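You operate a simulated robot arm through the tools that you are given. There is no shell and no other tool. Be economical: measure what you need, move in short steps, check, and stop when the job is done.

Carry out the task below with a simulated two-armed robot. There is one attempt and no reset: what you move stays moved.

TASK
Load the ticket's cartridge into the white grease pot and screw it shut.
Fine: hold the pot while you open, load and close it; stand it in the purple tray. Set down upright: white grease pot.

It is judged by the outcome, as a careful person would: the job done as asked, and still so three seconds after it is handed in. It fails if anything else is knocked over, pushed out of place, dropped, spilled or broken.

THE ROBOT
Two 7-joint arms with two-finger parallel grippers on one trunk, on a base that drives. Base frame: it is fixed to the floor where the robot stands at the start and does not move with it; the origin is under the middle of the robot, x ahead of it, y to its left, z up; the surface under the hand at the start is at about z = 800. Units: mm, rad, N and s.
The left shoulder is at the start at [70, 163, 1095], the right one opposite. With the tool pointing down near the work surface each hand reaches from about 400 to 880 mm from the robot's upright axis, wherever it stands, measured 20 degrees to its own side. Places, roughly: purple parts tray [400, 400, 800]. Payload 3.43 kg a hand.
Tool frame (each hand has its own): the origin (TCP) lies between the finger pads and is the grasp point; the fingertips stand 34 mm ahead of it; z points along the fingers, y is the line along which they close. Largest opening 128 mm; finger width 24, thickness 12; the body of the gripper, 48 by 130 mm, starts 96 mm behind the TCP.
Orientation is told as [roll, pitch, yaw] about the base's x, y, z axes, in that order, counted from this pose: with the fingers straight down and closing along the base's y, the tool's x points along the base's -x, its y along +y and its z along -z.

THE INTERFACE
- The arms move only by the tool nudge_tool. It takes "left_moves", "right_moves" or both (then of equal length, played together; a hand with none holds still); each is a list of rows, each a list of 7 numbers: the shift along the base's x, y, z in units of 50 mm (1.0 is 50 mm), then the turn, a rotation vector about the base's x, y, z in units of 6 degrees (1.0 is 6 degrees), then the finger opening in mm, from 0 to 128. In form: [[tx, ty, tz, rx, ry, rz, claw], ...]. A call has 1 to 20 rows; each row shifts and turns the commanded pose from where the row before left it. A call with a number of a shift or a turn outside -1 to 1 is refused whole. Each row takes 0.2 s and may step no farther than 50 mm and 0.15 rad from the row before; otherwise, or with a gripper value out of range, the whole call is refused. Where a pose cannot be reached the arm comes as near as it can. A force on the tool above 40 N (or 10 N above the force at the start of the call, whichever is more), or a blocked arm, ends the call early, and 0.2 s more pass. The fingers move at their own pace (about 153 mm/s each) and stop on an object; they squeeze with about 22 N. The grip force told is the motor's: it shows also when the fingers shut on nothing. Time passes only in rows, and 0.2 s behind the last, so rows that do not move let the fingers close. The reply holds the time, the measured pose of the TCP, the force on the tool along the base axes, the opening and the grip force, in the units named above and with some noise, with the torque about the TCP (base axes, N m) and any sound that the robot's microphone picked up.
- Cameras (640 x 400 px; columns grow to the right, rows downward): "scene" is now at [135.7, 15.6, 1318.8]; the picture's right is [0.18, -0.98, 0.00], its down [-0.60, -0.11, -0.79] and it looks along [0.78, 0.14, -0.61] (base axes); focal length 255 px, centre (320, 200). "left" rides on the left gripper at [76, 11, -160] in its tool frame; the picture's right is [-0.15, 0.99, 0.00], its down [-0.88, -0.13, -0.46] and it looks along [-0.45, -0.07, 0.89] (tool axes); focal length 234 px, centre (320, 200). "right" rides on the right gripper at [76, -11, -160] in its tool frame; the picture's right is [0.15, 0.99, 0.00], its down [-0.88, 0.13, -0.46] and it looks along [-0.45, 0.07, 0.89] (tool axes); focal length 234 px, centre (320, 200). There is no depth. A picture from a camera that has moved, and an enlarged one, comes with that camera's place and axes in the base frame and with its lens.
- get_image(camera): a new picture of that camera. No time passes.
- slide_trunk(by): slides the trunk up (or, below 0, down) by that many mm; the arms and the scene camera ride with it, the base frame stays. It gives what a move gives, with no picture.
- drive_base(legs): drives the robot by 1 to 6 legs, each [ahead, left, turn to the left] in mm, mm and rad, along the robot's own axes; the way and the turn of a leg run together, so that a leg with both is an arc; at most 1500 mm and 3.142 rad a leg. The arms and the cameras ride along, it lands a little off, and it stops where it bumps. It gives what a move gives.
- pan_tilt(pan, tilt): turns the head with the scene camera to pan (to the left, within 1.501 rad either way) and tilt (down, from -0.506 to 1.204), counted from straight ahead of the robot. It gives what a move gives.
- zoom(camera, box): a new picture of the part [left, top, right, bottom] of that camera's present view, enlarged. No time passes.
- close_job(): hands the job in; it is judged then, once.

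Go step by step. Nothing tells you exact positions but the pictures and the camera data: compare them with the known pose of the tool, close in by small moves and look again before you grip or let go. The budget is 120 turns and 92 pictures, counting those below and the enlarged ones. Unless the task says otherwise, let go and move clear before handing in, and close with one line.

The tools are called after ">>>" as a command line: name --argument value ..., lists and objects as JSON in quotes. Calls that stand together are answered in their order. nudge_tool: Moves the arms, as the interface text tells. Its arguments: {"type":"object","properties":{"left_moves":{"type":"array","items":{"type":"array","items":{"type":"number"}}},"right_moves":{"type":"array","items":{"type":"array","items":{"type":"number"}}}},"required":[]} The other tools are called the same way: slide_trunk (by) slides the trunk up or down; drive_base (legs) drives the base; pan_tilt (pan, tilt) turns the head that bears the scene camera; get_image (camera) takes a picture; zoom (camera, box) takes an enlarged picture of a part of a camera's view; close_job () hands the job in.

At the start:

```text
time_s: 0.0
left_tool_pos: [612.9, 366.6, 1140.5]
left_tcp_rot: [0.0, 0.0, 0.001]
left_wrist_force: [-0.1, 0.2, -0.5]
left_moment: [-0.01, 0.02, 0.02]
left_gripper_width: 128.0
left_grip_force: 0.0
right_tool_pos: [676.4, -265.6, 1116.5]
right_tcp_rot: [0.0, -0.001, -0.002]
right_wrist_force: [0.2, -0.1, 0.6]
right_moment: [-0.01, -0.01, -0.06]
right_gripper_width: 128.3
right_grip_force: 0.1
trunk travel left (down, up): [-575.0, 365.0]
robot x, y, heading: [-1.6, 2.7, -0.001]
head pan, tilt: [0.182, 0.661]
```

scene: 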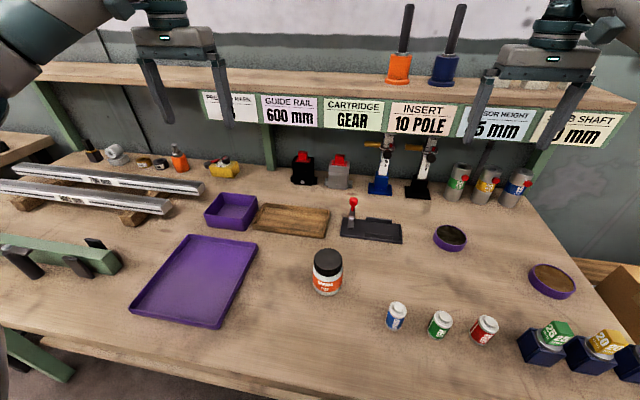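
right: 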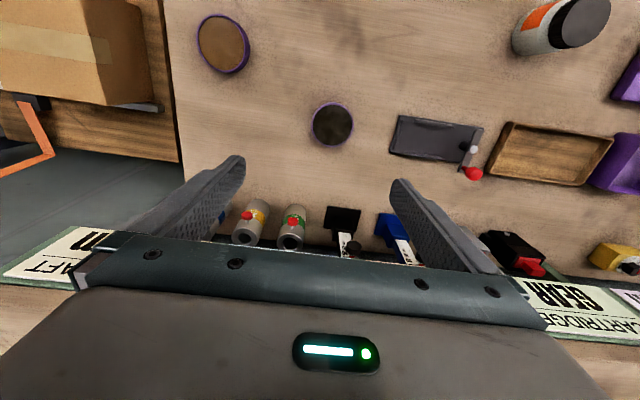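
left: 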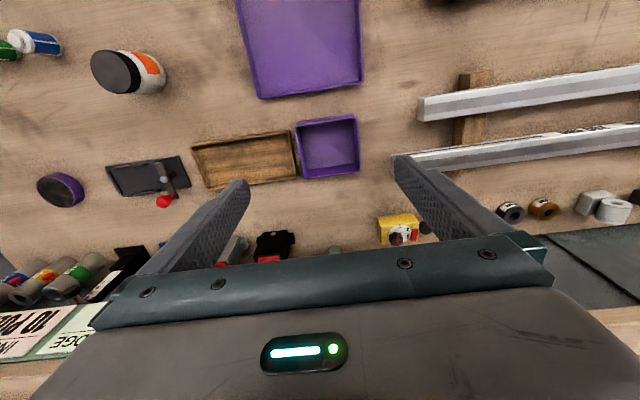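

I see the white pot with a black lid in the middle, three cartridges (blue, green, red) to its right, and a ticket rail reading "CARTRIDGE GEAR". I'll zoom in to read the labels.

>>> zoom --camera "scene" --box '[370, 280, 530, 380]'

>>> zoom --camera "scene" --box '[200, 80, 640, 150]'

>>> zoom --camera "scene" --box '[270, 230, 390, 305]'

```text
4.00 times, centred on (450, 330) of scene
camera zoom: at [135.7, 15.6, 1318.8], right [0.18, -0.98, 0.0], down [-0.6, -0.11, -0.79], along [0.78, 0.14, -0.61], focal length 1020 px, centre (-200, -320)
```

zoom: 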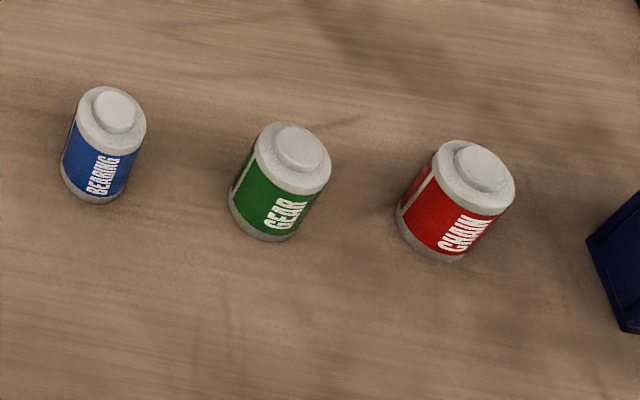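

```text
1.45 times, centred on (420, 115) of scene
camera zoom: at [135.7, 15.6, 1318.8], right [0.18, -0.98, 0.0], down [-0.6, -0.11, -0.79], along [0.78, 0.14, -0.61], focal length 371 px, centre (174, 324)
```

zoom: 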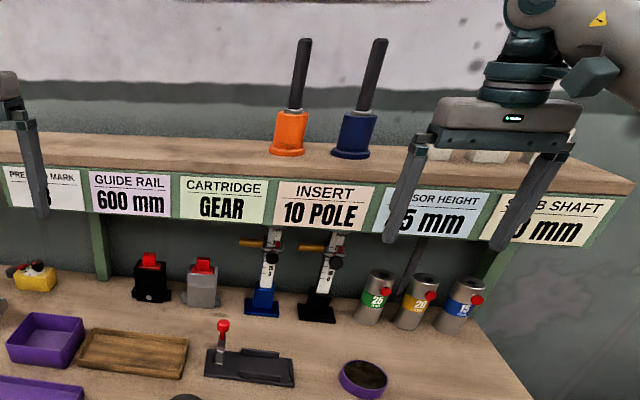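

```text
5.33 times, centred on (330, 268) of scene
camera zoom: at [135.7, 15.6, 1318.8], right [0.18, -0.98, 0.0], down [-0.6, -0.11, -0.79], along [0.78, 0.14, -0.61], focal length 1360 px, centre (267, -160)
```

zoom: 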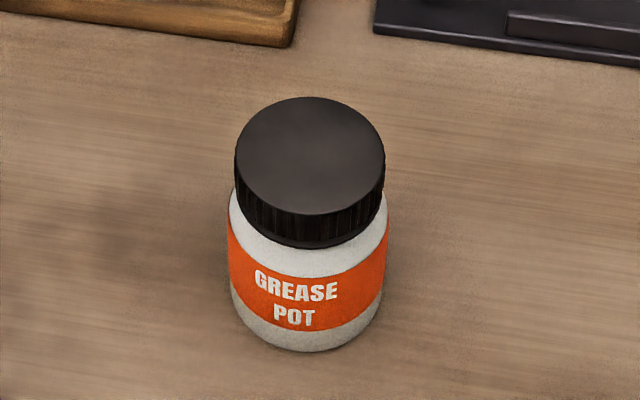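

The ticket's cartridge is the green GEAR one, at about (415,-171). The pot stands near (491,60), about 85 mm high, with a lid 60 mm across. I'll turn the left hand to come at the pot from the side, nearly horizontal, closing along x with its camera on top.

>>> nudge_tool --left_moves '[[-0.163, -0.143, -0.187, 0, 0, 1, 128], [-0.163, -0.143, -0.187, 0, 0, 1, 128], [-0.163, -0.143, -0.187, 0, 0, 1, 128], [-0.163, -0.143, -0.187, 0, 0, 1, 128], [-0.163, -0.143, -0.187, 0, 0, 1, 128], [-0.163, -0.143, -0.187, 0, 0, 1, 128], [-0.163, -0.143, -0.187, 0, 0, 1, 128], [-0.163, -0.143, -0.187, 0, 0, 1, 128], [-0.163, -0.143, -0.187, 0, 0, 1, 128], [-0.163, -0.143, -0.187, 0, 0, 1, 128], [-0.163, -0.143, -0.187, 0, 0, 1, 128], [-0.163, -0.143, -0.187, 0, 0, 1, 128], [-0.163, -0.143, -0.187, 0, 0, 1, 128], [-0.163, -0.143, -0.187, 0, 0, 1, 128], [-0.163, -0.143, -0.187, 0, 0, 1, 128]]'

```text
time_s: 3.2
left_tool_pos: [489.6, 260.9, 1000.4]
left_tcp_rot: [0.001, 0.0, 1.575]
left_wrist_force: [-0.1, -0.6, -0.1]
left_moment: [0.01, 0.0, -0.02]
left_gripper_width: 128.0
left_grip_force: 0.0
right_tool_pos: [677.7, -266.0, 1117.3]
right_tcp_rot: [0.0, 0.0, 0.0]
right_wrist_force: [0.3, 0.8, -0.9]
right_moment: [0.05, 0.03, -0.01]
right_gripper_width: 128.1
right_grip_force: 0.0
trunk travel left (down, up): [-575.0, 365.0]
robot x, y, heading: [-0.6, 1.0, -0.001]
head pan, tilt: [0.182, 0.661]
```

The yaw worked. Next I tilt the hand 72° so that the fingers point toward -y.

>>> nudge_tool --left_moves '[[0, 0, 0, -1, 0, 0, 128], [0, 0, 0, -1, 0, 0, 128], [0, 0, 0, -1, 0, 0, 128], [0, 0, 0, -1, 0, 0, 128], [0, 0, 0, -1, 0, 0, 128], [0, 0, 0, -1, 0, 0, 128], [0, 0, 0, -1, 0, 0, 128], [0, 0, 0, -1, 0, 0, 128], [0, 0, 0, -1, 0, 0, 128], [0, 0, 0, -1, 0, 0, 128], [0, 0, 0, -1, 0, 0, 128], [0, 0, 0, -1, 0, 0, 128]]'

>>> get_image --camera "scene"

>>> get_image --camera "left"

```text
time_s: 5.8
left_tool_pos: [489.8, 261.5, 1001.7]
left_tcp_rot: [0.002, 1.258, 1.573]
left_wrist_force: [0.4, 0.0, 0.2]
left_moment: [0.04, -0.03, 0.0]
left_gripper_width: 128.0
left_grip_force: 0.1
right_tool_pos: [677.2, -266.8, 1117.0]
right_tcp_rot: [0.0, 0.0, -0.001]
right_wrist_force: [-0.1, 0.1, 0.2]
right_moment: [-0.04, 0.0, 0.0]
right_gripper_width: 128.1
right_grip_force: 0.0
trunk travel left (down, up): [-575.0, 365.0]
robot x, y, heading: [-2.3, 0.5, -0.002]
head pan, tilt: [0.182, 0.661]
```

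```text
85 pictures are left
camera scene: at [135.7, 16.0, 1318.8], right [0.18, -0.98, 0.0], down [-0.6, -0.11, -0.79], along [0.78, 0.14, -0.61], focal length 255 px, centre (320, 200)
```

scene: 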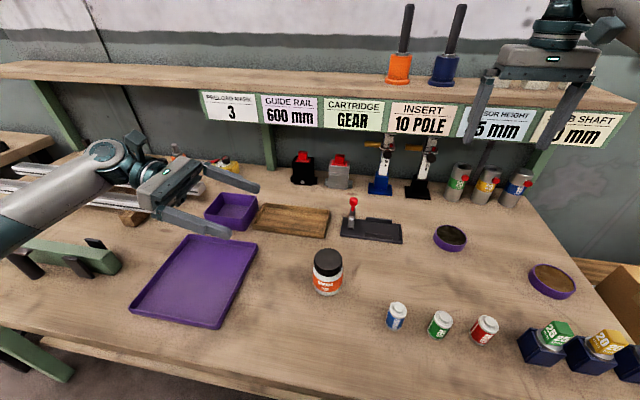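

```text
84 pictures are left
camera left: at [478.9, 389.0, 1122.5], right [-0.99, 0.04, -0.14], down [0.13, 0.7, -0.7], along [0.07, -0.71, -0.7], focal length 234 px, centre (320, 200)
```

left: 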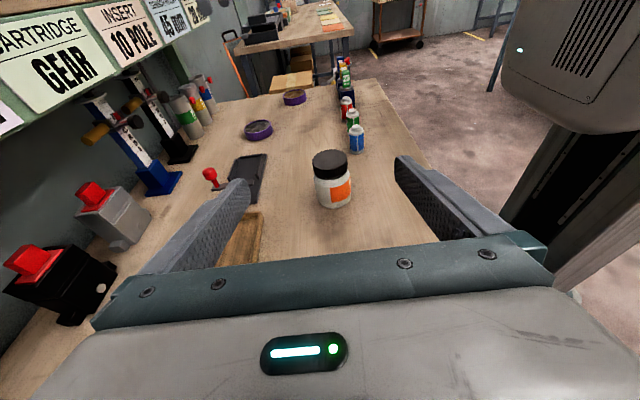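

The camera views agree on the pot being at about (486,60), with the lid top near z 890. I'll move to a point 130 mm back along the tool axis.

>>> nudge_tool --left_moves '[[-0.02, -0.4, -0.63, 0, 0, 0, 128], [-0.02, -0.4, -0.63, 0, 0, 0, 128], [-0.02, -0.4, -0.63, 0, 0, 0, 128], [-0.02, -0.38, -0.63, 0, 0, 0, 128]]'

>>> get_image --camera "scene"

>>> get_image --camera "left"

```text
time_s: 6.8
left_tool_pos: [486.0, 181.1, 874.1]
left_tcp_rot: [0.003, 1.257, 1.574]
left_wrist_force: [0.8, 0.0, 1.0]
left_moment: [0.03, 0.01, 0.03]
left_gripper_width: 128.3
left_grip_force: 0.1
right_tool_pos: [676.4, -265.0, 1115.8]
right_tcp_rot: [0.001, 0.0, 0.003]
right_wrist_force: [-0.3, 0.7, 0.0]
right_moment: [-0.01, 0.04, 0.02]
right_gripper_width: 127.8
right_grip_force: 0.0
trunk travel left (down, up): [-575.0, 365.0]
robot x, y, heading: [1.6, 1.7, 0.007]
head pan, tilt: [0.182, 0.661]
```

```text
83 pictures are left
camera scene: at [136.1, 15.6, 1318.8], right [0.18, -0.98, 0.0], down [-0.6, -0.11, -0.79], along [0.78, 0.14, -0.61], focal length 255 px, centre (320, 200)
```

scene: 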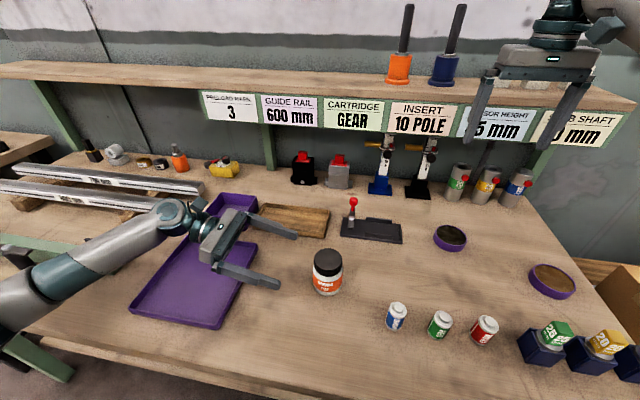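

```text
82 pictures are left
camera left: at [475.0, 309.1, 995.8], right [-0.99, 0.04, -0.14], down [0.13, 0.71, -0.7], along [0.07, -0.71, -0.7], focal length 234 px, centre (320, 200)
```

left: 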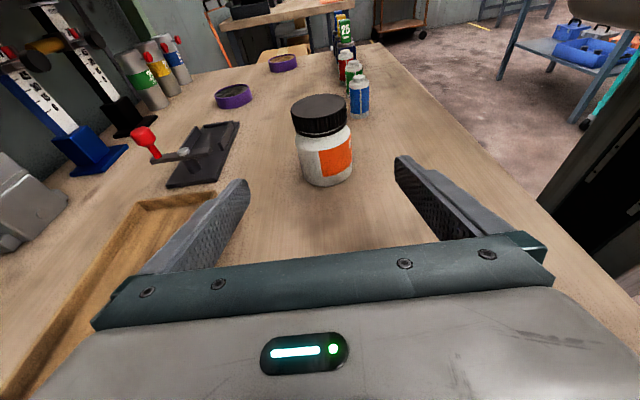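

The pot refines to about (483,57). I'll advance along the tool axis with the fingers open around it.

>>> nudge_tool --left_moves '[[-0.015, -0.5, -0.16, 0, 0, 0, 128], [-0.015, -0.5, -0.16, 0, 0, 0, 128], [-0.015, -0.5, -0.16, 0, 0, 0, 128], [-0.015, -0.5, -0.16, 0, 0, 0, 128], [0, -0.48, -0.16, 0, 0, 0, 128]]'

>>> get_image --camera "left"

>>> zoom --camera "scene" --box '[230, 220, 390, 320]'

```text
time_s: 8.0
left_tool_pos: [471.8, 71.2, 843.9]
left_tcp_rot: [-0.053, 1.23, 1.544]
left_wrist_force: [0.7, -0.3, -0.6]
left_moment: [-0.01, 0.03, -0.01]
left_gripper_width: 128.2
left_grip_force: 0.0
right_tool_pos: [661.5, -263.9, 1128.6]
right_tcp_rot: [0.007, -0.015, 0.009]
right_wrist_force: [-0.1, 0.0, 0.1]
right_moment: [-0.01, -0.03, 0.01]
right_gripper_width: 127.9
right_grip_force: 0.1
trunk travel left (down, up): [-575.0, 365.0]
robot x, y, heading: [-0.3, -1.9, 0.006]
head pan, tilt: [0.182, 0.661]
```

```text
81 pictures are left
camera left: at [456.1, 195.5, 968.3], right [-0.99, 0.03, -0.16], down [0.13, 0.73, -0.68], along [0.1, -0.69, -0.72], focal length 234 px, centre (320, 200)
```

left: 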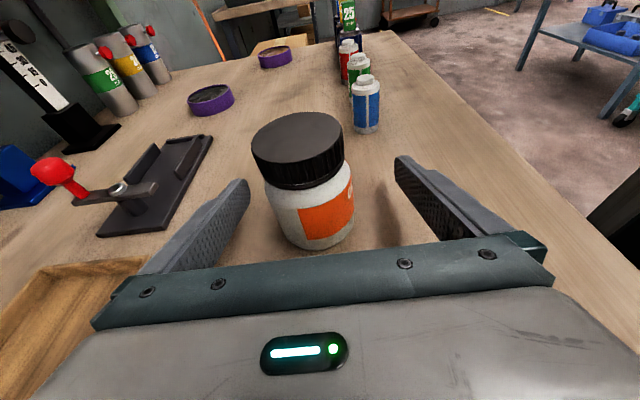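

```text
4.00 times, centred on (310, 270) of scene
camera zoom: at [115.2, 12.7, 1324.0], right [0.19, -0.98, 0.0], down [-0.59, -0.11, -0.8], along [0.78, 0.15, -0.6], focal length 1020 px, centre (360, -80)
```

zoom: 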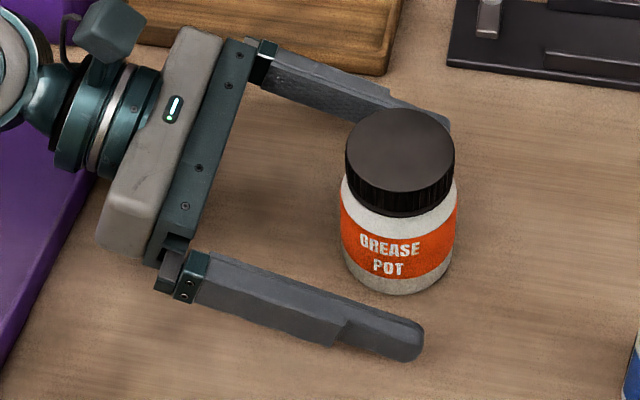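

The whole robot pitched back a little (the scene camera and right hand both shifted), so the left arm probably pressed on something. I'll look before going on.

>>> pan_tilt --pan 0.9 --tilt 0.9

>>> get_image --camera "scene"

```text
time_s: 9.1
left_tool_pos: [466.0, 64.0, 841.0]
left_tcp_rot: [-0.04, 1.239, 1.555]
left_wrist_force: [-0.1, -0.2, 0.2]
left_moment: [0.0, 0.0, -0.05]
left_gripper_width: 127.9
left_grip_force: 0.0
right_tool_pos: [661.5, -263.9, 1126.9]
right_tcp_rot: [0.006, -0.017, 0.014]
right_wrist_force: [0.8, -0.7, 0.3]
right_moment: [-0.03, 0.03, 0.01]
right_gripper_width: 128.0
right_grip_force: 0.0
trunk travel left (down, up): [-575.0, 365.0]
robot x, y, heading: [-1.2, 0.2, 0.013]
head pan, tilt: [0.901, 0.901]
```

```text
79 pictures are left
camera scene: at [74.5, 52.1, 1300.8], right [0.79, -0.61, 0.01], down [-0.47, -0.62, -0.63], along [0.39, 0.5, -0.77], focal length 255 px, centre (320, 200)
```

scene: 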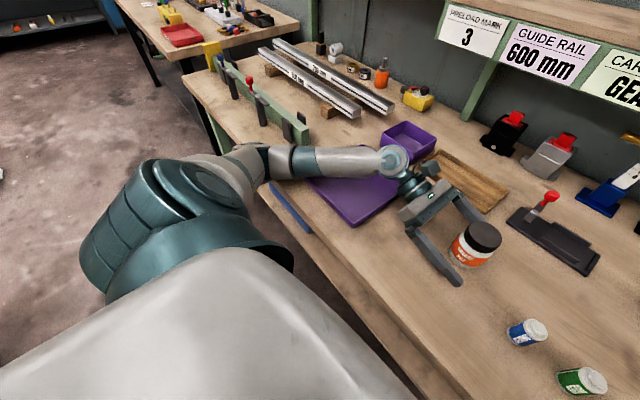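

The left elbow and forearm have reached the table's front edge. I'll back the hand out the way it came and raise the trunk so the elbow rides higher.

>>> nudge_tool --left_moves '[[0.0, 0.5, 0.16, 0, 0, 0, 128], [0, 0.5, 0.16, 0, 0, 0, 128], [0, 0.5, 0.2, 0, 0, 0, 128], [0, 0.5, 0.2, 0, 0, 0, 128], [0, 0.5, 0.5, 0, 0, 0, 128]]'

>>> slide_trunk --by 150

>>> get_image --camera "scene"

```text
time_s: 10.3
left_tool_pos: [482.3, 182.5, 898.1]
left_tcp_rot: [-0.001, 1.256, 1.571]
left_wrist_force: [0.4, -0.2, 0.6]
left_moment: [-0.03, 0.03, 0.02]
left_gripper_width: 128.1
left_grip_force: 0.0
right_tool_pos: [676.0, -265.7, 1116.4]
right_tcp_rot: [0.0, 0.001, 0.0]
right_wrist_force: [-0.6, 0.1, -0.2]
right_moment: [-0.02, -0.02, 0.0]
right_gripper_width: 127.9
right_grip_force: 0.1
trunk travel left (down, up): [-575.0, 365.0]
robot x, y, heading: [5.3, 0.1, 0.001]
head pan, tilt: [0.901, 0.901]
```

```text
time_s: 12.0
left_tool_pos: [481.2, 181.6, 1046.0]
left_tcp_rot: [0.006, 1.257, 1.576]
left_wrist_force: [0.7, 0.0, -0.8]
left_moment: [0.03, -0.02, -0.01]
left_gripper_width: 128.3
left_grip_force: 0.0
right_tool_pos: [677.0, -265.6, 1267.0]
right_tcp_rot: [-0.001, 0.0, -0.001]
right_wrist_force: [-0.3, 0.1, 0.4]
right_moment: [-0.01, 0.0, 0.0]
right_gripper_width: 128.0
right_grip_force: 0.0
trunk travel left (down, up): [-725.0, 215.0]
robot x, y, heading: [-0.8, 1.9, 0.001]
head pan, tilt: [0.901, 0.901]
```

```text
78 pictures are left
camera scene: at [97.9, 59.1, 1449.3], right [0.78, -0.62, 0.0], down [-0.49, -0.61, -0.62], along [0.39, 0.49, -0.78], focal length 255 px, centre (320, 200)
```

scene: 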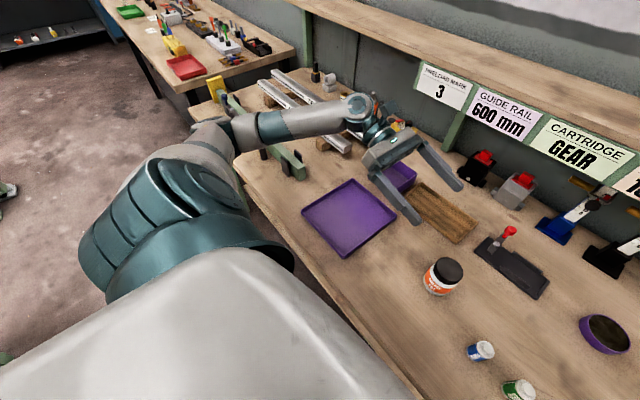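

The robot is level again and everything on the bench is as it was. I'll raise the trunk another 80 mm, lower the left hand to the pre-grasp point, and watch the elbow.

>>> slide_trunk --by 80

>>> nudge_tool --left_moves '[[0.01, 0, -0.9, 0, 0, 0, 128], [0.01, 0, -0.9, 0, 0, 0, 128], [0.01, 0, -0.9, 0, 0, 0, 128], [0, 0, -0.9, 0, 0, 0, 128], [0, 0, -0.9, 0, 0, 0, 128]]'

>>> get_image --camera "scene"

```text
time_s: 13.2
left_tool_pos: [483.2, 181.3, 1126.5]
left_tcp_rot: [0.006, 1.256, 1.575]
left_wrist_force: [-0.6, 0.0, -0.3]
left_moment: [-0.02, 0.01, 0.02]
left_gripper_width: 128.1
left_grip_force: 0.1
right_tool_pos: [677.4, -266.4, 1346.3]
right_tcp_rot: [0.0, 0.0, 0.0]
right_wrist_force: [-0.4, 0.0, 0.5]
right_moment: [0.02, 0.02, -0.02]
right_gripper_width: 127.9
right_grip_force: 0.1
trunk travel left (down, up): [-805.0, 135.0]
robot x, y, heading: [1.4, 0.1, -0.007]
head pan, tilt: [0.901, 0.901]
```

```text
time_s: 14.4
left_tool_pos: [485.4, 182.1, 902.1]
left_tcp_rot: [0.003, 1.257, 1.574]
left_wrist_force: [-0.3, 0.2, 0.5]
left_moment: [0.04, -0.01, -0.02]
left_gripper_width: 128.3
left_grip_force: 0.1
right_tool_pos: [677.3, -266.8, 1346.1]
right_tcp_rot: [-0.001, -0.001, 0.0]
right_wrist_force: [-0.7, 0.5, -1.0]
right_moment: [-0.01, 0.04, -0.01]
right_gripper_width: 127.9
right_grip_force: 0.2
trunk travel left (down, up): [-805.0, 135.0]
robot x, y, heading: [0.4, -0.7, 0.001]
head pan, tilt: [0.901, 0.901]
```

```text
77 pictures are left
camera scene: at [98.2, 59.2, 1529.4], right [0.78, -0.62, 0.0], down [-0.49, -0.61, -0.62], along [0.39, 0.49, -0.78], focal length 255 px, centre (320, 200)
```

scene: 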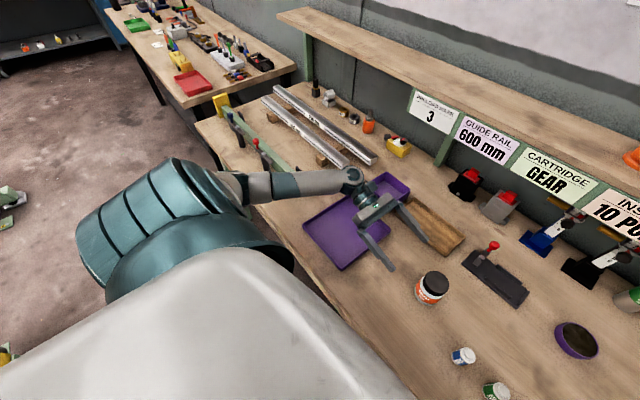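

The robot is still level. I'll move in along the tool axis in two stages.

>>> nudge_tool --left_moves '[[0, 0, -0.54, 0, 0, 0, 128], [0, -0.5, -0.16, 0, 0, 0, 128], [0, -0.5, -0.16, 0, 0, 0, 128], [0, -0.5, -0.16, 0, 0, 0, 128]]'

```text
time_s: 15.4
left_tool_pos: [483.6, 108.9, 849.8]
left_tcp_rot: [0.004, 1.254, 1.574]
left_wrist_force: [-0.4, 0.0, -0.7]
left_moment: [0.0, -0.01, -0.01]
left_gripper_width: 128.0
left_grip_force: 0.0
right_tool_pos: [677.2, -267.3, 1346.5]
right_tcp_rot: [0.003, 0.0, 0.002]
right_wrist_force: [-0.8, -0.6, 0.5]
right_moment: [-0.03, 0.01, 0.0]
right_gripper_width: 128.4
right_grip_force: 0.1
trunk travel left (down, up): [-805.0, 135.0]
robot x, y, heading: [-0.3, -0.5, 0.001]
head pan, tilt: [0.901, 0.901]
```

>>> nudge_tool --left_moves '[[0, -0.35, -0.1, 0, 0, 0, 128], [0, -0.35, -0.1, 0, 0, 0, 128], [0, -0.32, -0.1, 0, 0, 0, 128]]'

>>> pan_tilt --pan 0.1 --tilt 0.85

>>> get_image --camera "left"

>>> get_image --camera "scene"

```text
time_s: 16.2
left_tool_pos: [484.4, 55.9, 835.9]
left_tcp_rot: [0.005, 1.257, 1.576]
left_wrist_force: [0.2, -0.5, -0.1]
left_moment: [0.04, 0.0, 0.01]
left_gripper_width: 128.0
left_grip_force: 0.1
right_tool_pos: [676.1, -266.7, 1346.6]
right_tcp_rot: [0.0, -0.001, 0.0]
right_wrist_force: [0.5, 0.6, 0.6]
right_moment: [-0.01, 0.0, 0.0]
right_gripper_width: 127.9
right_grip_force: 0.0
trunk travel left (down, up): [-805.0, 135.0]
robot x, y, heading: [-2.9, -1.5, 0.0]
head pan, tilt: [0.901, 0.901]
```

```text
time_s: 17.3
left_tool_pos: [484.9, 57.6, 836.3]
left_tcp_rot: [0.004, 1.258, 1.575]
left_wrist_force: [0.0, 0.3, -0.4]
left_moment: [-0.01, -0.01, 0.01]
left_gripper_width: 127.9
left_grip_force: 0.0
right_tool_pos: [676.8, -266.3, 1345.2]
right_tcp_rot: [-0.001, -0.001, 0.0]
right_wrist_force: [-0.7, -0.6, -1.0]
right_moment: [-0.02, -0.02, -0.02]
right_gripper_width: 127.7
right_grip_force: 0.0
trunk travel left (down, up): [-805.0, 135.0]
robot x, y, heading: [-2.2, 1.5, -0.005]
head pan, tilt: [0.099, 0.85]
```

```text
76 pictures are left
camera left: at [473.4, 184.8, 957.4], right [-0.99, 0.04, -0.14], down [0.13, 0.71, -0.7], along [0.07, -0.71, -0.7], focal length 234 px, centre (320, 200)
```

left: 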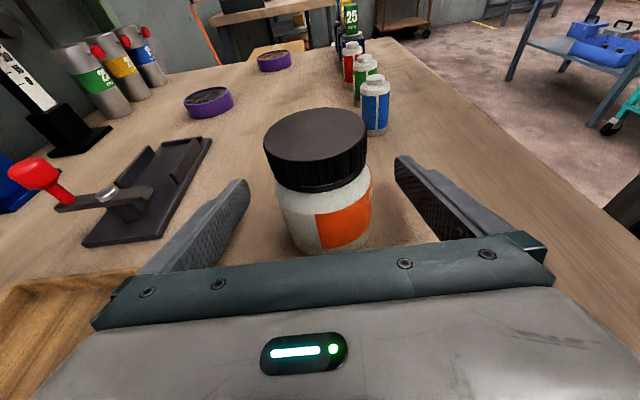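

```text
75 pictures are left
camera scene: at [128.6, 7.7, 1533.2], right [0.1, -0.99, 0.0], down [-0.75, -0.08, -0.66], along [0.66, 0.07, -0.75], focal length 255 px, centre (320, 200)
```

scene: 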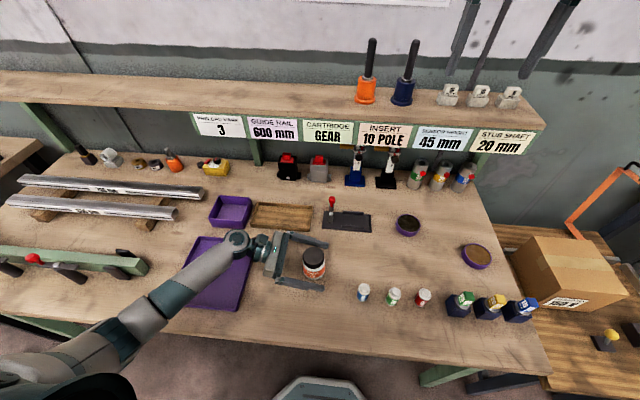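

The pot now sits between the pads. A quick zoom will confirm the depth before I close.

>>> zoom --camera "scene" --box '[250, 220, 346, 300]'

```text
5.00 times, centred on (298, 260) of scene
camera zoom: at [128.6, 7.7, 1533.2], right [0.1, -0.99, 0.0], down [-0.75, -0.08, -0.66], along [0.66, 0.07, -0.75], focal length 1275 px, centre (430, -100)
```

zoom: 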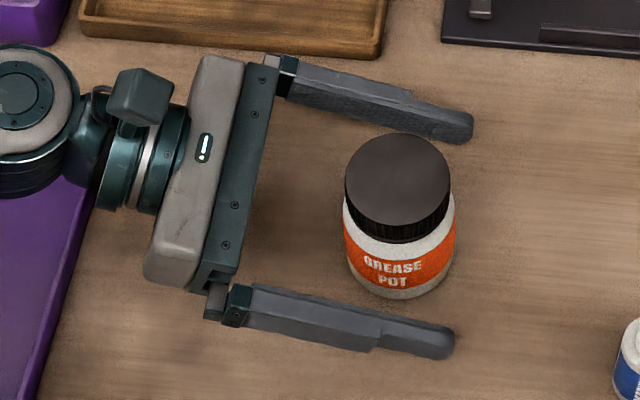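

Alignment looks good, so I'll close the left hand on the pot body.

>>> nudge_tool --left_moves '[[0, 0.06, 0, 0, 0, 0, 100], [0, 0, 0, 0, 0, 0, 60], [0, 0, 0, 0, 0, 0, 55], [0, 0, 0, 0, 0, 0, 50], [0, 0, 0, 0, 0, 0, 50]]'

>>> zoom --camera "scene" --box '[250, 220, 346, 300]'

>>> get_image --camera "left"

```text
time_s: 18.5
left_tool_pos: [483.9, 59.9, 836.1]
left_tcp_rot: [0.003, 1.257, 1.574]
left_wrist_force: [0.5, 1.0, 1.5]
left_moment: [0.03, -0.06, 0.03]
left_gripper_width: 65.3
left_grip_force: 22.0
right_tool_pos: [677.4, -265.7, 1345.8]
right_tcp_rot: [0.0, 0.001, 0.001]
right_wrist_force: [0.6, 0.1, 0.3]
right_moment: [-0.03, -0.01, -0.03]
right_gripper_width: 128.1
right_grip_force: 0.1
trunk travel left (down, up): [-805.0, 135.0]
robot x, y, heading: [-0.4, -0.4, 0.003]
head pan, tilt: [0.099, 0.85]
```

```text
5.00 times, centred on (298, 260) of scene
camera zoom: at [128.4, 7.8, 1533.2], right [0.1, -1.0, 0.0], down [-0.75, -0.07, -0.66], along [0.66, 0.07, -0.75], focal length 1275 px, centre (430, -100)
```

zoom: 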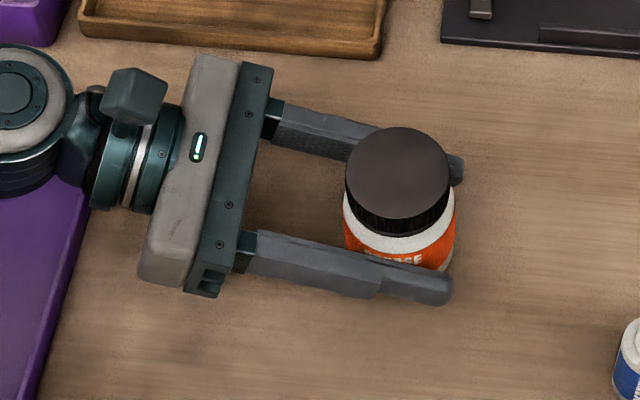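

```text
72 pictures are left
camera left: at [473.3, 187.8, 957.7], right [-0.99, 0.04, -0.14], down [0.13, 0.71, -0.7], along [0.07, -0.71, -0.7], focal length 234 px, centre (320, 200)
```

left: 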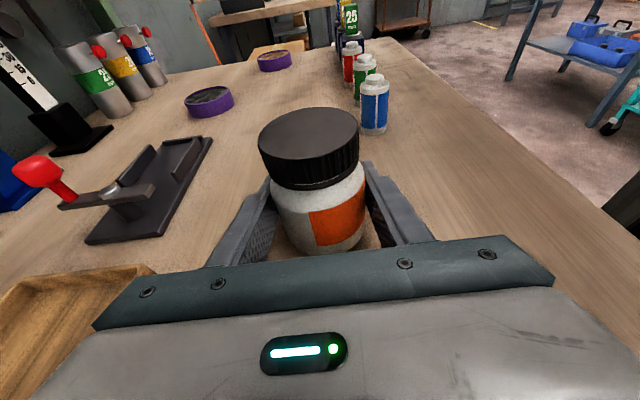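

The left hand has the pot body at 65 mm wide with 22 N, and the lid centre is near (484,63). Now the right hand goes above the lid, pre-turned by -60°.

>>> nudge_tool --right_moves '[[-0.48, 0.82, 0, 0, 0, -1, 110], [-0.48, 0.82, 0, 0, 0, -1, 110], [-0.48, 0.82, 0, 0, 0, -1, 110], [-0.48, 0.82, 0, 0, 0, -1, 110], [-0.48, 0.82, 0, 0, 0, -1, 110], [-0.48, 0.82, 0, 0, 0, -1, 110], [-0.48, 0.82, 0, 0, 0, -1, 110], [-0.5, 0.82, 0, 0, 0, -1, 110], [0, 0, -0.9, 0, 0, -1, 110], [0, 0, -0.9, 0, 0, -1, 110], [0, 0, -0.9, 0, 0, 0, 110], [0, 0, -0.9, 0, 0, 0, 110], [0, 0, -0.9, 0, 0, 0, 110], [0, 0, -0.9, 0, 0, 0, 110], [0, 0, -0.9, 0, 0, 0, 110]]'

>>> get_image --camera "right"

>>> zoom --camera "scene" --box '[200, 150, 424, 290]'

```text
time_s: 21.7
left_tool_pos: [484.3, 58.8, 837.1]
left_tcp_rot: [0.004, 1.256, 1.576]
left_wrist_force: [1.1, -0.7, 0.0]
left_moment: [-0.02, -0.08, -0.07]
left_gripper_width: 65.3
left_grip_force: 22.2
right_tool_pos: [482.4, 62.6, 1032.0]
right_tcp_rot: [0.0, 0.001, -1.048]
right_wrist_force: [-0.4, 0.6, -0.6]
right_moment: [-0.01, -0.02, 0.02]
right_gripper_width: 109.9
right_grip_force: 0.0
trunk travel left (down, up): [-805.0, 135.0]
robot x, y, heading: [1.4, 2.2, -0.002]
head pan, tilt: [0.099, 0.85]
```

```text
71 pictures are left
camera right: at [435.2, 121.7, 1192.0], right [0.78, 0.62, 0.0], down [0.55, -0.7, 0.46], along [0.28, -0.36, -0.89], focal length 234 px, centre (320, 200)
```

right: 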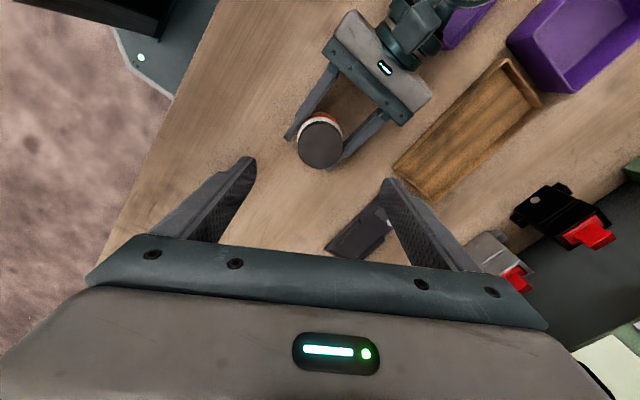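

```text
2.86 times, centred on (312, 220) of scene
camera zoom: at [128.7, 7.7, 1533.3], right [0.1, -1.0, 0.0], down [-0.75, -0.07, -0.66], along [0.66, 0.07, -0.75], focal length 728 px, centre (343, 143)
```

zoom: 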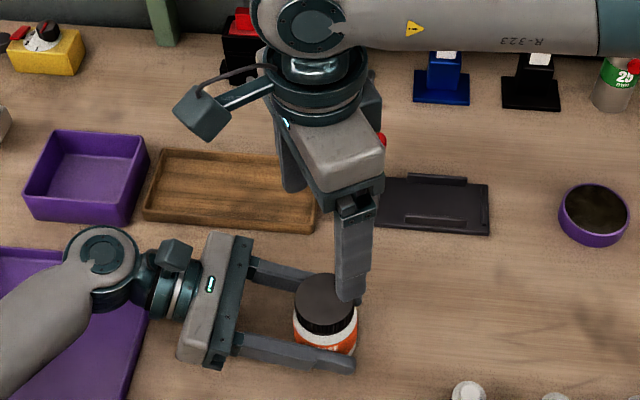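

The lid centre from the right camera is about (481,63), which matches. I'll come down in steps, opening 90 mm.

>>> nudge_tool --right_moves '[[0, 0, -0.8, 0, 0, 0, 90], [0, 0, -0.8, 0, 0, 0, 90]]'

>>> get_image --camera "right"

>>> zoom --camera "scene" --box '[250, 200, 378, 280]'

```text
time_s: 22.3
left_tool_pos: [484.2, 58.7, 836.6]
left_tcp_rot: [0.004, 1.257, 1.573]
left_wrist_force: [-0.3, -1.2, 0.5]
left_moment: [-0.05, -0.03, -0.05]
left_gripper_width: 65.4
left_grip_force: 22.2
right_tool_pos: [483.7, 62.4, 952.4]
right_tcp_rot: [0.002, -0.001, -1.047]
right_wrist_force: [-1.1, -0.1, 0.2]
right_moment: [0.01, -0.01, 0.01]
right_gripper_width: 90.1
right_grip_force: 0.1
trunk travel left (down, up): [-805.0, 135.0]
robot x, y, heading: [0.6, 1.8, 0.002]
head pan, tilt: [0.099, 0.85]
```

```text
69 pictures are left
camera right: at [435.6, 121.9, 1112.9], right [0.78, 0.62, 0.0], down [0.55, -0.7, 0.46], along [0.28, -0.36, -0.89], focal length 234 px, centre (320, 200)
```

right: 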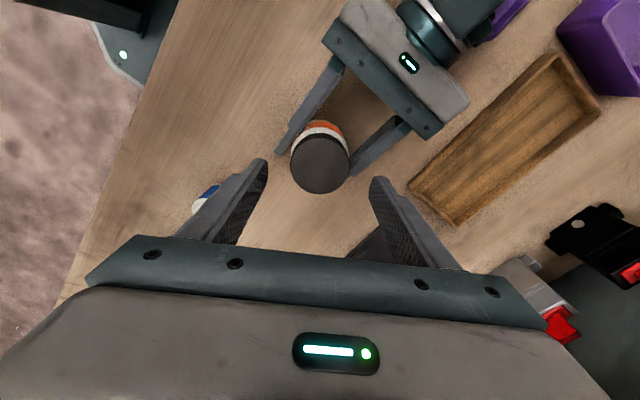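

```text
5.00 times, centred on (314, 240) of scene
camera zoom: at [128.5, 7.6, 1533.3], right [0.1, -1.0, 0.0], down [-0.75, -0.07, -0.66], along [0.66, 0.07, -0.75], focal length 1275 px, centre (350, 0)
```

zoom: 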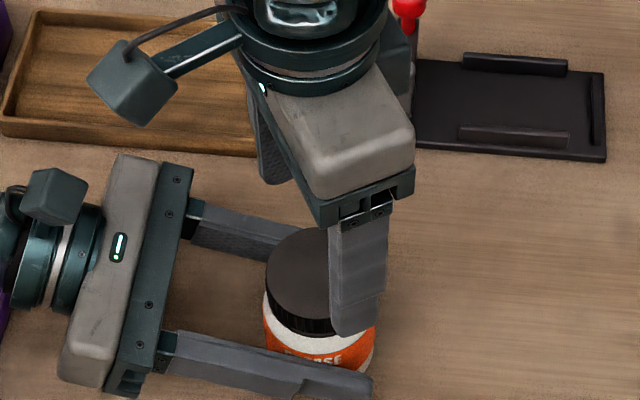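

Aligned. I'll descend to z≈902 and close on the lid.

>>> nudge_tool --right_moves '[[-0.02, 0.01, -0.5, 0, 0, 0, 90], [0, 0, -0.5, 0, 0, 0, 90], [0, 0, 0, 0, 0, 0, 60], [0, 0, 0, 0, 0, 0, 50], [0, 0, 0, 0, 0, 0, 50]]'

>>> zoom --camera "scene" --box '[250, 200, 378, 280]'

>>> get_image --camera "left"

```text
time_s: 23.5
left_tool_pos: [483.8, 59.6, 835.9]
left_tcp_rot: [0.004, 1.255, 1.574]
left_wrist_force: [-4.2, -2.7, 3.4]
left_moment: [0.19, -0.27, 0.06]
left_gripper_width: 65.6
left_grip_force: 22.2
right_tool_pos: [482.8, 63.3, 903.8]
right_tcp_rot: [0.0, -0.001, -1.046]
right_wrist_force: [4.0, 3.0, -1.5]
right_moment: [0.05, -0.12, -0.01]
right_gripper_width: 57.3
right_grip_force: 21.8
trunk travel left (down, up): [-805.0, 135.0]
robot x, y, heading: [-1.8, -1.0, -0.004]
head pan, tilt: [0.099, 0.85]
```

```text
5.00 times, centred on (314, 240) of scene
camera zoom: at [128.5, 7.9, 1533.2], right [0.1, -1.0, 0.0], down [-0.75, -0.07, -0.66], along [0.66, 0.07, -0.75], focal length 1275 px, centre (350, 0)
```

zoom: 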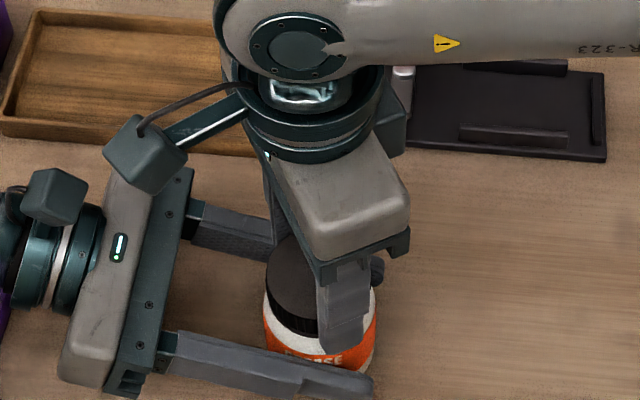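

```text
66 pictures are left
camera left: at [473.1, 187.6, 957.6], right [-0.99, 0.05, -0.14], down [0.13, 0.71, -0.7], along [0.07, -0.71, -0.7], focal length 234 px, centre (320, 200)
```

left: 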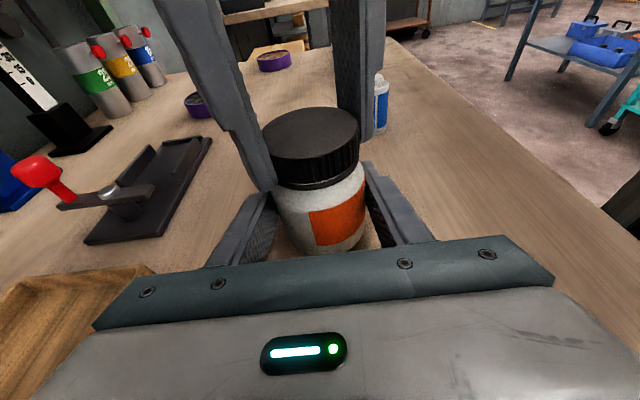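

The lid is gripped at 57 mm. I'll start unscrewing counter-clockwise by 60° and check the torques.

>>> nudge_tool --right_moves '[[0, 0, 0, 0, 0, 1, 50], [0, 0, 0, 0, 0, 1, 50], [0, 0, 0, 0, 0, 1, 50], [0, 0, 0, 0, 0, 1, 50], [0, 0, 0, 0, 0, 1, 50], [0, 0, 0, 0, 0, 1, 50], [0, 0, 0, 0, 0, 1, 50], [0, 0, 0, 0, 0, 1, 50], [0, 0, 0, 0, 0, 1, 50], [0, 0, 0, 0, 0, 1, 50]]'

>>> get_image --camera "left"

```text
time_s: 25.7
left_tool_pos: [481.9, 59.2, 836.4]
left_tcp_rot: [0.001, 1.254, 1.574]
left_wrist_force: [1.2, 2.4, -6.0]
left_moment: [-0.47, -0.14, 0.03]
left_gripper_width: 65.5
left_grip_force: 22.0
right_tool_pos: [480.2, 61.1, 901.7]
right_tcp_rot: [0.001, -0.001, 0.003]
right_wrist_force: [-1.8, -6.0, 15.7]
right_moment: [-0.13, 0.04, -0.04]
right_gripper_width: 57.2
right_grip_force: 22.3
trunk travel left (down, up): [-805.0, 135.0]
robot x, y, heading: [0.8, 1.8, 0.002]
head pan, tilt: [0.099, 0.85]
```

```text
65 pictures are left
camera left: at [472.9, 187.7, 957.8], right [-0.99, 0.04, -0.14], down [0.13, 0.71, -0.7], along [0.07, -0.71, -0.7], focal length 234 px, centre (320, 200)
```

left: 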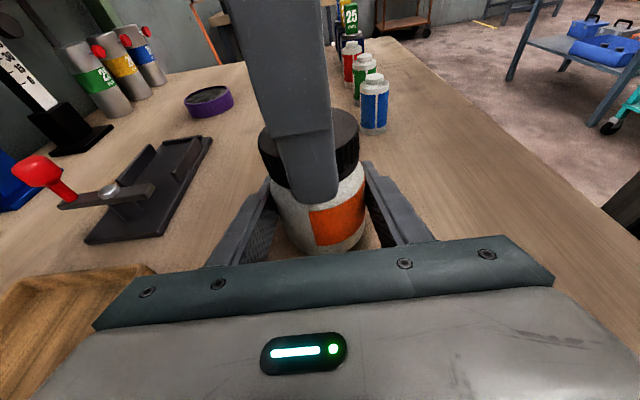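

The pot held still while the lid turned, and it now pushes upward on the fingers. I'll keep turning, rising slightly.

>>> nudge_tool --right_moves '[[0, 0, 0.02, 0, 0, 1, 50], [0, 0, 0.01, 0, 0, 1, 50], [0, 0, 0.01, 0, 0, 1, 50], [0, 0, 0.01, 0, 0, 1, 50], [0, 0, 0.01, 0, 0, 1, 50], [0, 0, 0.01, 0, 0, 1, 50], [0, 0, 0.01, 0, 0, 1, 50], [0, 0, 0.01, 0, 0, 1, 50], [0, 0, 0.01, 0, 0, 1, 50], [0, 0, 0.01, 0, 0, 1, 50]]'

```text
time_s: 27.9
left_tool_pos: [484.6, 58.5, 836.3]
left_tcp_rot: [0.004, 1.259, 1.575]
left_wrist_force: [-6.5, 7.8, 10.9]
left_moment: [-0.09, -0.39, 0.05]
left_gripper_width: 65.7
left_grip_force: 22.0
right_tool_pos: [482.4, 62.7, 907.2]
right_tcp_rot: [0.001, -0.001, 1.048]
right_wrist_force: [7.0, -8.1, -11.9]
right_moment: [-0.46, -0.04, 0.03]
right_gripper_width: 57.0
right_grip_force: 21.8
trunk travel left (down, up): [-805.0, 135.0]
robot x, y, heading: [-3.9, 1.4, 0.002]
head pan, tilt: [0.099, 0.85]
```

About 120° done, and the fingers now pull up a bit. I'll continue another 48° with no rise.

>>> nudge_tool --right_moves '[[0, 0, 0, 0, 0, 1, 50], [0, 0, 0, 0, 0, 1, 50], [0, 0, 0, 0, 0, 1, 50], [0, 0, 0, 0, 0, 1, 50], [0, 0, 0, 0, 0, 1, 50], [0, 0, 0, 0, 0, 1, 50], [0, 0, 0, 0, 0, 1, 50], [0, 0, 0, 0, 0, 1, 50]]'

>>> zoom --camera "scene" --box '[250, 200, 378, 280]'

>>> get_image --camera "left"

```text
time_s: 29.7
left_tool_pos: [482.6, 59.9, 836.0]
left_tcp_rot: [0.001, 1.258, 1.573]
left_wrist_force: [-4.7, -12.2, -3.7]
left_moment: [0.25, -0.38, 0.06]
left_gripper_width: 64.3
left_grip_force: 21.8
right_tool_pos: [482.1, 63.5, 906.8]
right_tcp_rot: [-0.001, -0.002, 1.624]
right_wrist_force: [3.9, 12.9, 2.9]
right_moment: [0.65, 0.05, -0.01]
right_gripper_width: 56.9
right_grip_force: 22.5
right hand out of reach, approached as far as the arm can: row 6, 7, 8
trunk travel left (down, up): [-805.0, 135.0]
robot x, y, heading: [4.3, -2.2, -0.001]
head pan, tilt: [0.099, 0.85]
```

```text
5.00 times, centred on (314, 240) of scene
camera zoom: at [127.9, 8.6, 1533.3], right [0.1, -1.0, 0.0], down [-0.75, -0.07, -0.66], along [0.66, 0.06, -0.75], focal length 1275 px, centre (350, 0)
```

zoom: 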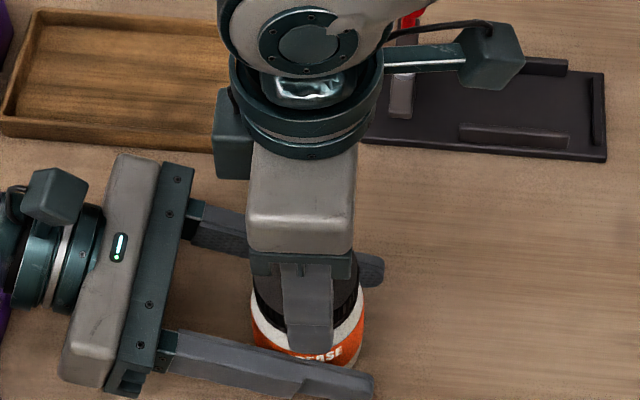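

```text
63 pictures are left
camera left: at [473.0, 187.8, 957.7], right [-0.99, 0.04, -0.14], down [0.13, 0.7, -0.7], along [0.07, -0.71, -0.7], focal length 234 px, centre (320, 200)
```

left: 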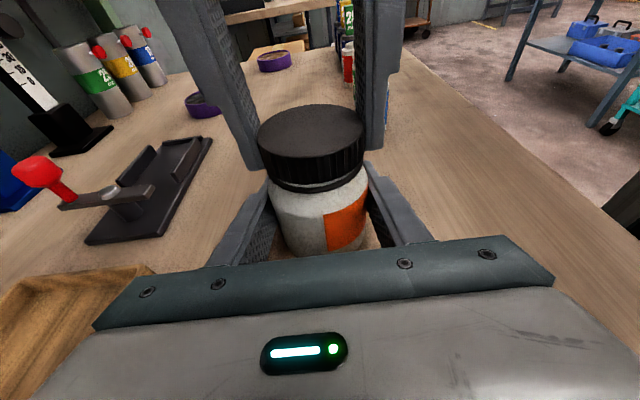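

The wrist limit is near +93°, and the pot slipped a little in the left grip. I'll open, turn back and re-grip the lid.

>>> nudge_tool --right_moves '[[0, 0, 0, 0, 0, 0, 82], [0, 0, 0, 0, 0, 0, 82], [0, 0, 0, 0, 0, -1, 82], [0, 0, 0, 0, 0, -1, 82], [0, 0, 0, 0, 0, -1, 82], [0, 0, 0, 0, 0, -1, 82], [0, 0, 0, 0, 0, -1, 82], [0, 0, 0, 0, 0, -1, 82], [0, 0, 0, 0, 0, -1, 82], [0, 0, 0, 0, 0, -1, 82], [0, 0, 0, 0, 0, -1, 82], [0, 0, 0, 0, 0, -1, 82], [0, 0, 0, 0, 0, -1, 82], [0, 0, 0, 0, 0, -1, 82], [0, 0, 0, 0, 0, -1, 82], [0, 0, 0, 0, 0, -1, 82], [0, 0, 0, 0, 0, -1, 82], [0, 0, 0, 0, 0, -1, 82], [0, 0, 0, 0, 0, -1, 82], [0, 0, 0, 0, 0, -1, 82]]'

>>> nudge_tool --right_moves '[[0, 0, 0, 0, 0, -1, 82], [0, 0, 0, 0, 0, -1, 82], [0, 0, 0, 0, 0, -1, 82], [0, 0, 0, 0, 0, -1, 82], [0, 0, 0, 0, 0, -1, 82], [0, 0, 0, 0, 0, -1, 82], [0, 0, 0, 0, 0, -1, 82], [0, 0, 0, 0, 0, -1, 82], [0, 0, 0, 0, 0, -1, 82], [0, 0, 0, 0, 0, -1, 82]]'

>>> get_image --camera "right"

>>> get_image --camera "left"

```text
time_s: 33.9
left_tool_pos: [483.2, 59.8, 835.8]
left_tcp_rot: [0.005, 1.258, 1.576]
left_wrist_force: [-1.0, -0.5, -1.6]
left_moment: [0.01, 0.01, -0.01]
left_gripper_width: 63.4
left_grip_force: 22.6
right_tool_pos: [482.5, 62.9, 906.9]
right_tcp_rot: [-0.001, -0.002, -0.266]
right_wrist_force: [-0.2, 0.5, 0.0]
right_moment: [0.01, 0.01, 0.02]
right_gripper_width: 81.9
right_grip_force: 0.2
trunk travel left (down, up): [-805.0, 135.0]
robot x, y, heading: [-0.1, 2.8, 0.001]
head pan, tilt: [0.099, 0.85]
```

```text
time_s: 36.1
left_tool_pos: [482.9, 60.5, 836.0]
left_tcp_rot: [0.005, 1.256, 1.576]
left_wrist_force: [-0.3, -0.2, -1.1]
left_moment: [0.01, -0.04, -0.03]
left_gripper_width: 63.3
left_grip_force: 22.0
right_tool_pos: [482.6, 62.6, 907.1]
right_tcp_rot: [-0.002, 0.001, -1.313]
right_wrist_force: [0.8, 0.0, 0.6]
right_moment: [0.0, -0.01, -0.01]
right_gripper_width: 82.2
right_grip_force: 0.0
trunk travel left (down, up): [-805.0, 135.0]
robot x, y, heading: [3.0, -1.3, -0.004]
head pan, tilt: [0.099, 0.85]
```

```text
62 pictures are left
camera right: at [452.4, 132.9, 1067.4], right [0.92, 0.39, 0.0], down [0.35, -0.82, 0.46], along [0.18, -0.42, -0.89], focal length 234 px, centre (320, 200)
```

right: 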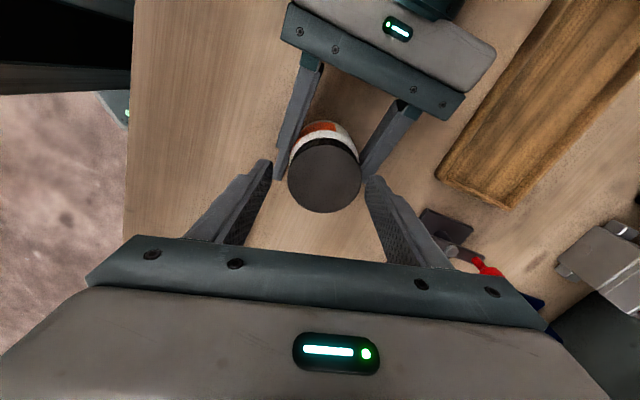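

```text
61 pictures are left
camera left: at [473.4, 187.7, 957.6], right [-0.99, 0.04, -0.14], down [0.13, 0.71, -0.7], along [0.07, -0.71, -0.7], focal length 234 px, centre (320, 200)
```

left: 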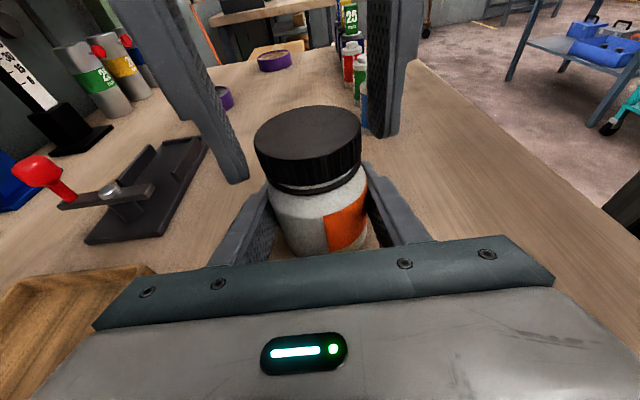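

>>> zoom --camera "left" --box '[230, 90, 390, 270]'

>>> zoom --camera "scene" --box '[270, 220, 350, 280]'

```text
2.22 times, centred on (310, 180) of left
camera zoom: at [473.4, 187.7, 957.6], right [-0.99, 0.04, -0.14], down [0.13, 0.71, -0.7], along [0.07, -0.71, -0.7], focal length 520 px, centre (342, 244)
```

zoom: 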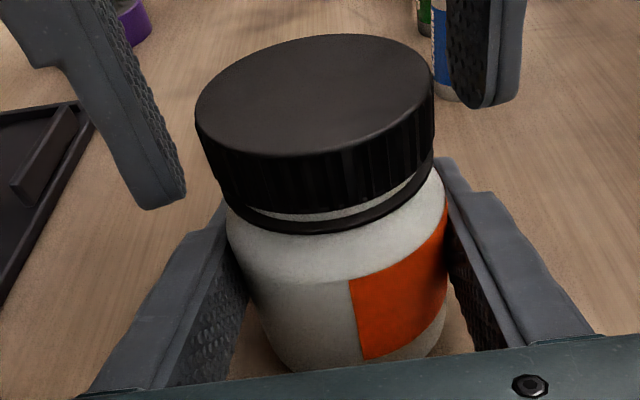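

```text
6.67 times, centred on (310, 250) of scene
camera zoom: at [128.7, 7.7, 1533.2], right [0.1, -1.0, 0.0], down [-0.75, -0.07, -0.66], along [0.66, 0.07, -0.75], focal length 1700 px, centre (387, -133)
```

zoom: 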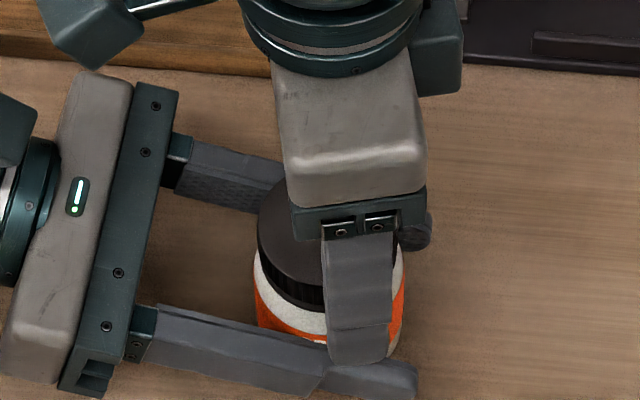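

The lid has risen about 3 mm, so the thread is working. I'll re-grip and turn 120° more with a small rise.

>>> nudge_tool --right_moves '[[0, 0, 0, 0, 0, 0, 60], [0, 0, 0, 0, 0, 0, 50], [0, 0, 0, 0, 0, 0, 50], [0, 0, 0.005, 0, 0, 1, 50], [0, 0, 0.005, 0, 0, 1, 50], [0, 0, 0.005, 0, 0, 1, 50], [0, 0, 0.005, 0, 0, 1, 50], [0, 0, 0.005, 0, 0, 1, 50], [0, 0, 0.005, 0, 0, 1, 50], [0, 0, 0.005, 0, 0, 1, 50], [0, 0, 0.005, 0, 0, 1, 50], [0, 0, 0.005, 0, 0, 1, 50], [0, 0, 0.005, 0, 0, 1, 50]]'

>>> zoom --camera "left" --box '[230, 90, 390, 270]'

```text
time_s: 38.9
left_tool_pos: [483.7, 59.2, 836.1]
left_tcp_rot: [0.004, 1.257, 1.575]
left_wrist_force: [-16.2, -13.2, -5.0]
left_moment: [0.36, -0.53, 0.13]
left_gripper_width: 63.8
left_grip_force: 21.3
right_tool_pos: [482.4, 62.7, 909.1]
right_tcp_rot: [-0.002, 0.0, -0.262]
right_wrist_force: [16.4, 11.3, 3.8]
right_moment: [0.5, -0.74, -0.07]
right_gripper_width: 57.2
right_grip_force: 22.4
trunk travel left (down, up): [-805.0, 135.0]
robot x, y, heading: [-1.7, 4.1, -0.002]
head pan, tilt: [0.099, 0.85]
```

```text
2.22 times, centred on (310, 180) of left
camera zoom: at [473.5, 187.7, 957.7], right [-0.99, 0.04, -0.14], down [0.13, 0.71, -0.7], along [0.07, -0.71, -0.7], focal length 520 px, centre (342, 244)
```

zoom: 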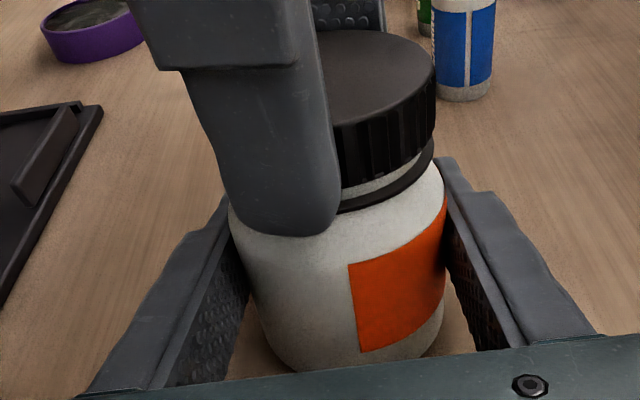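

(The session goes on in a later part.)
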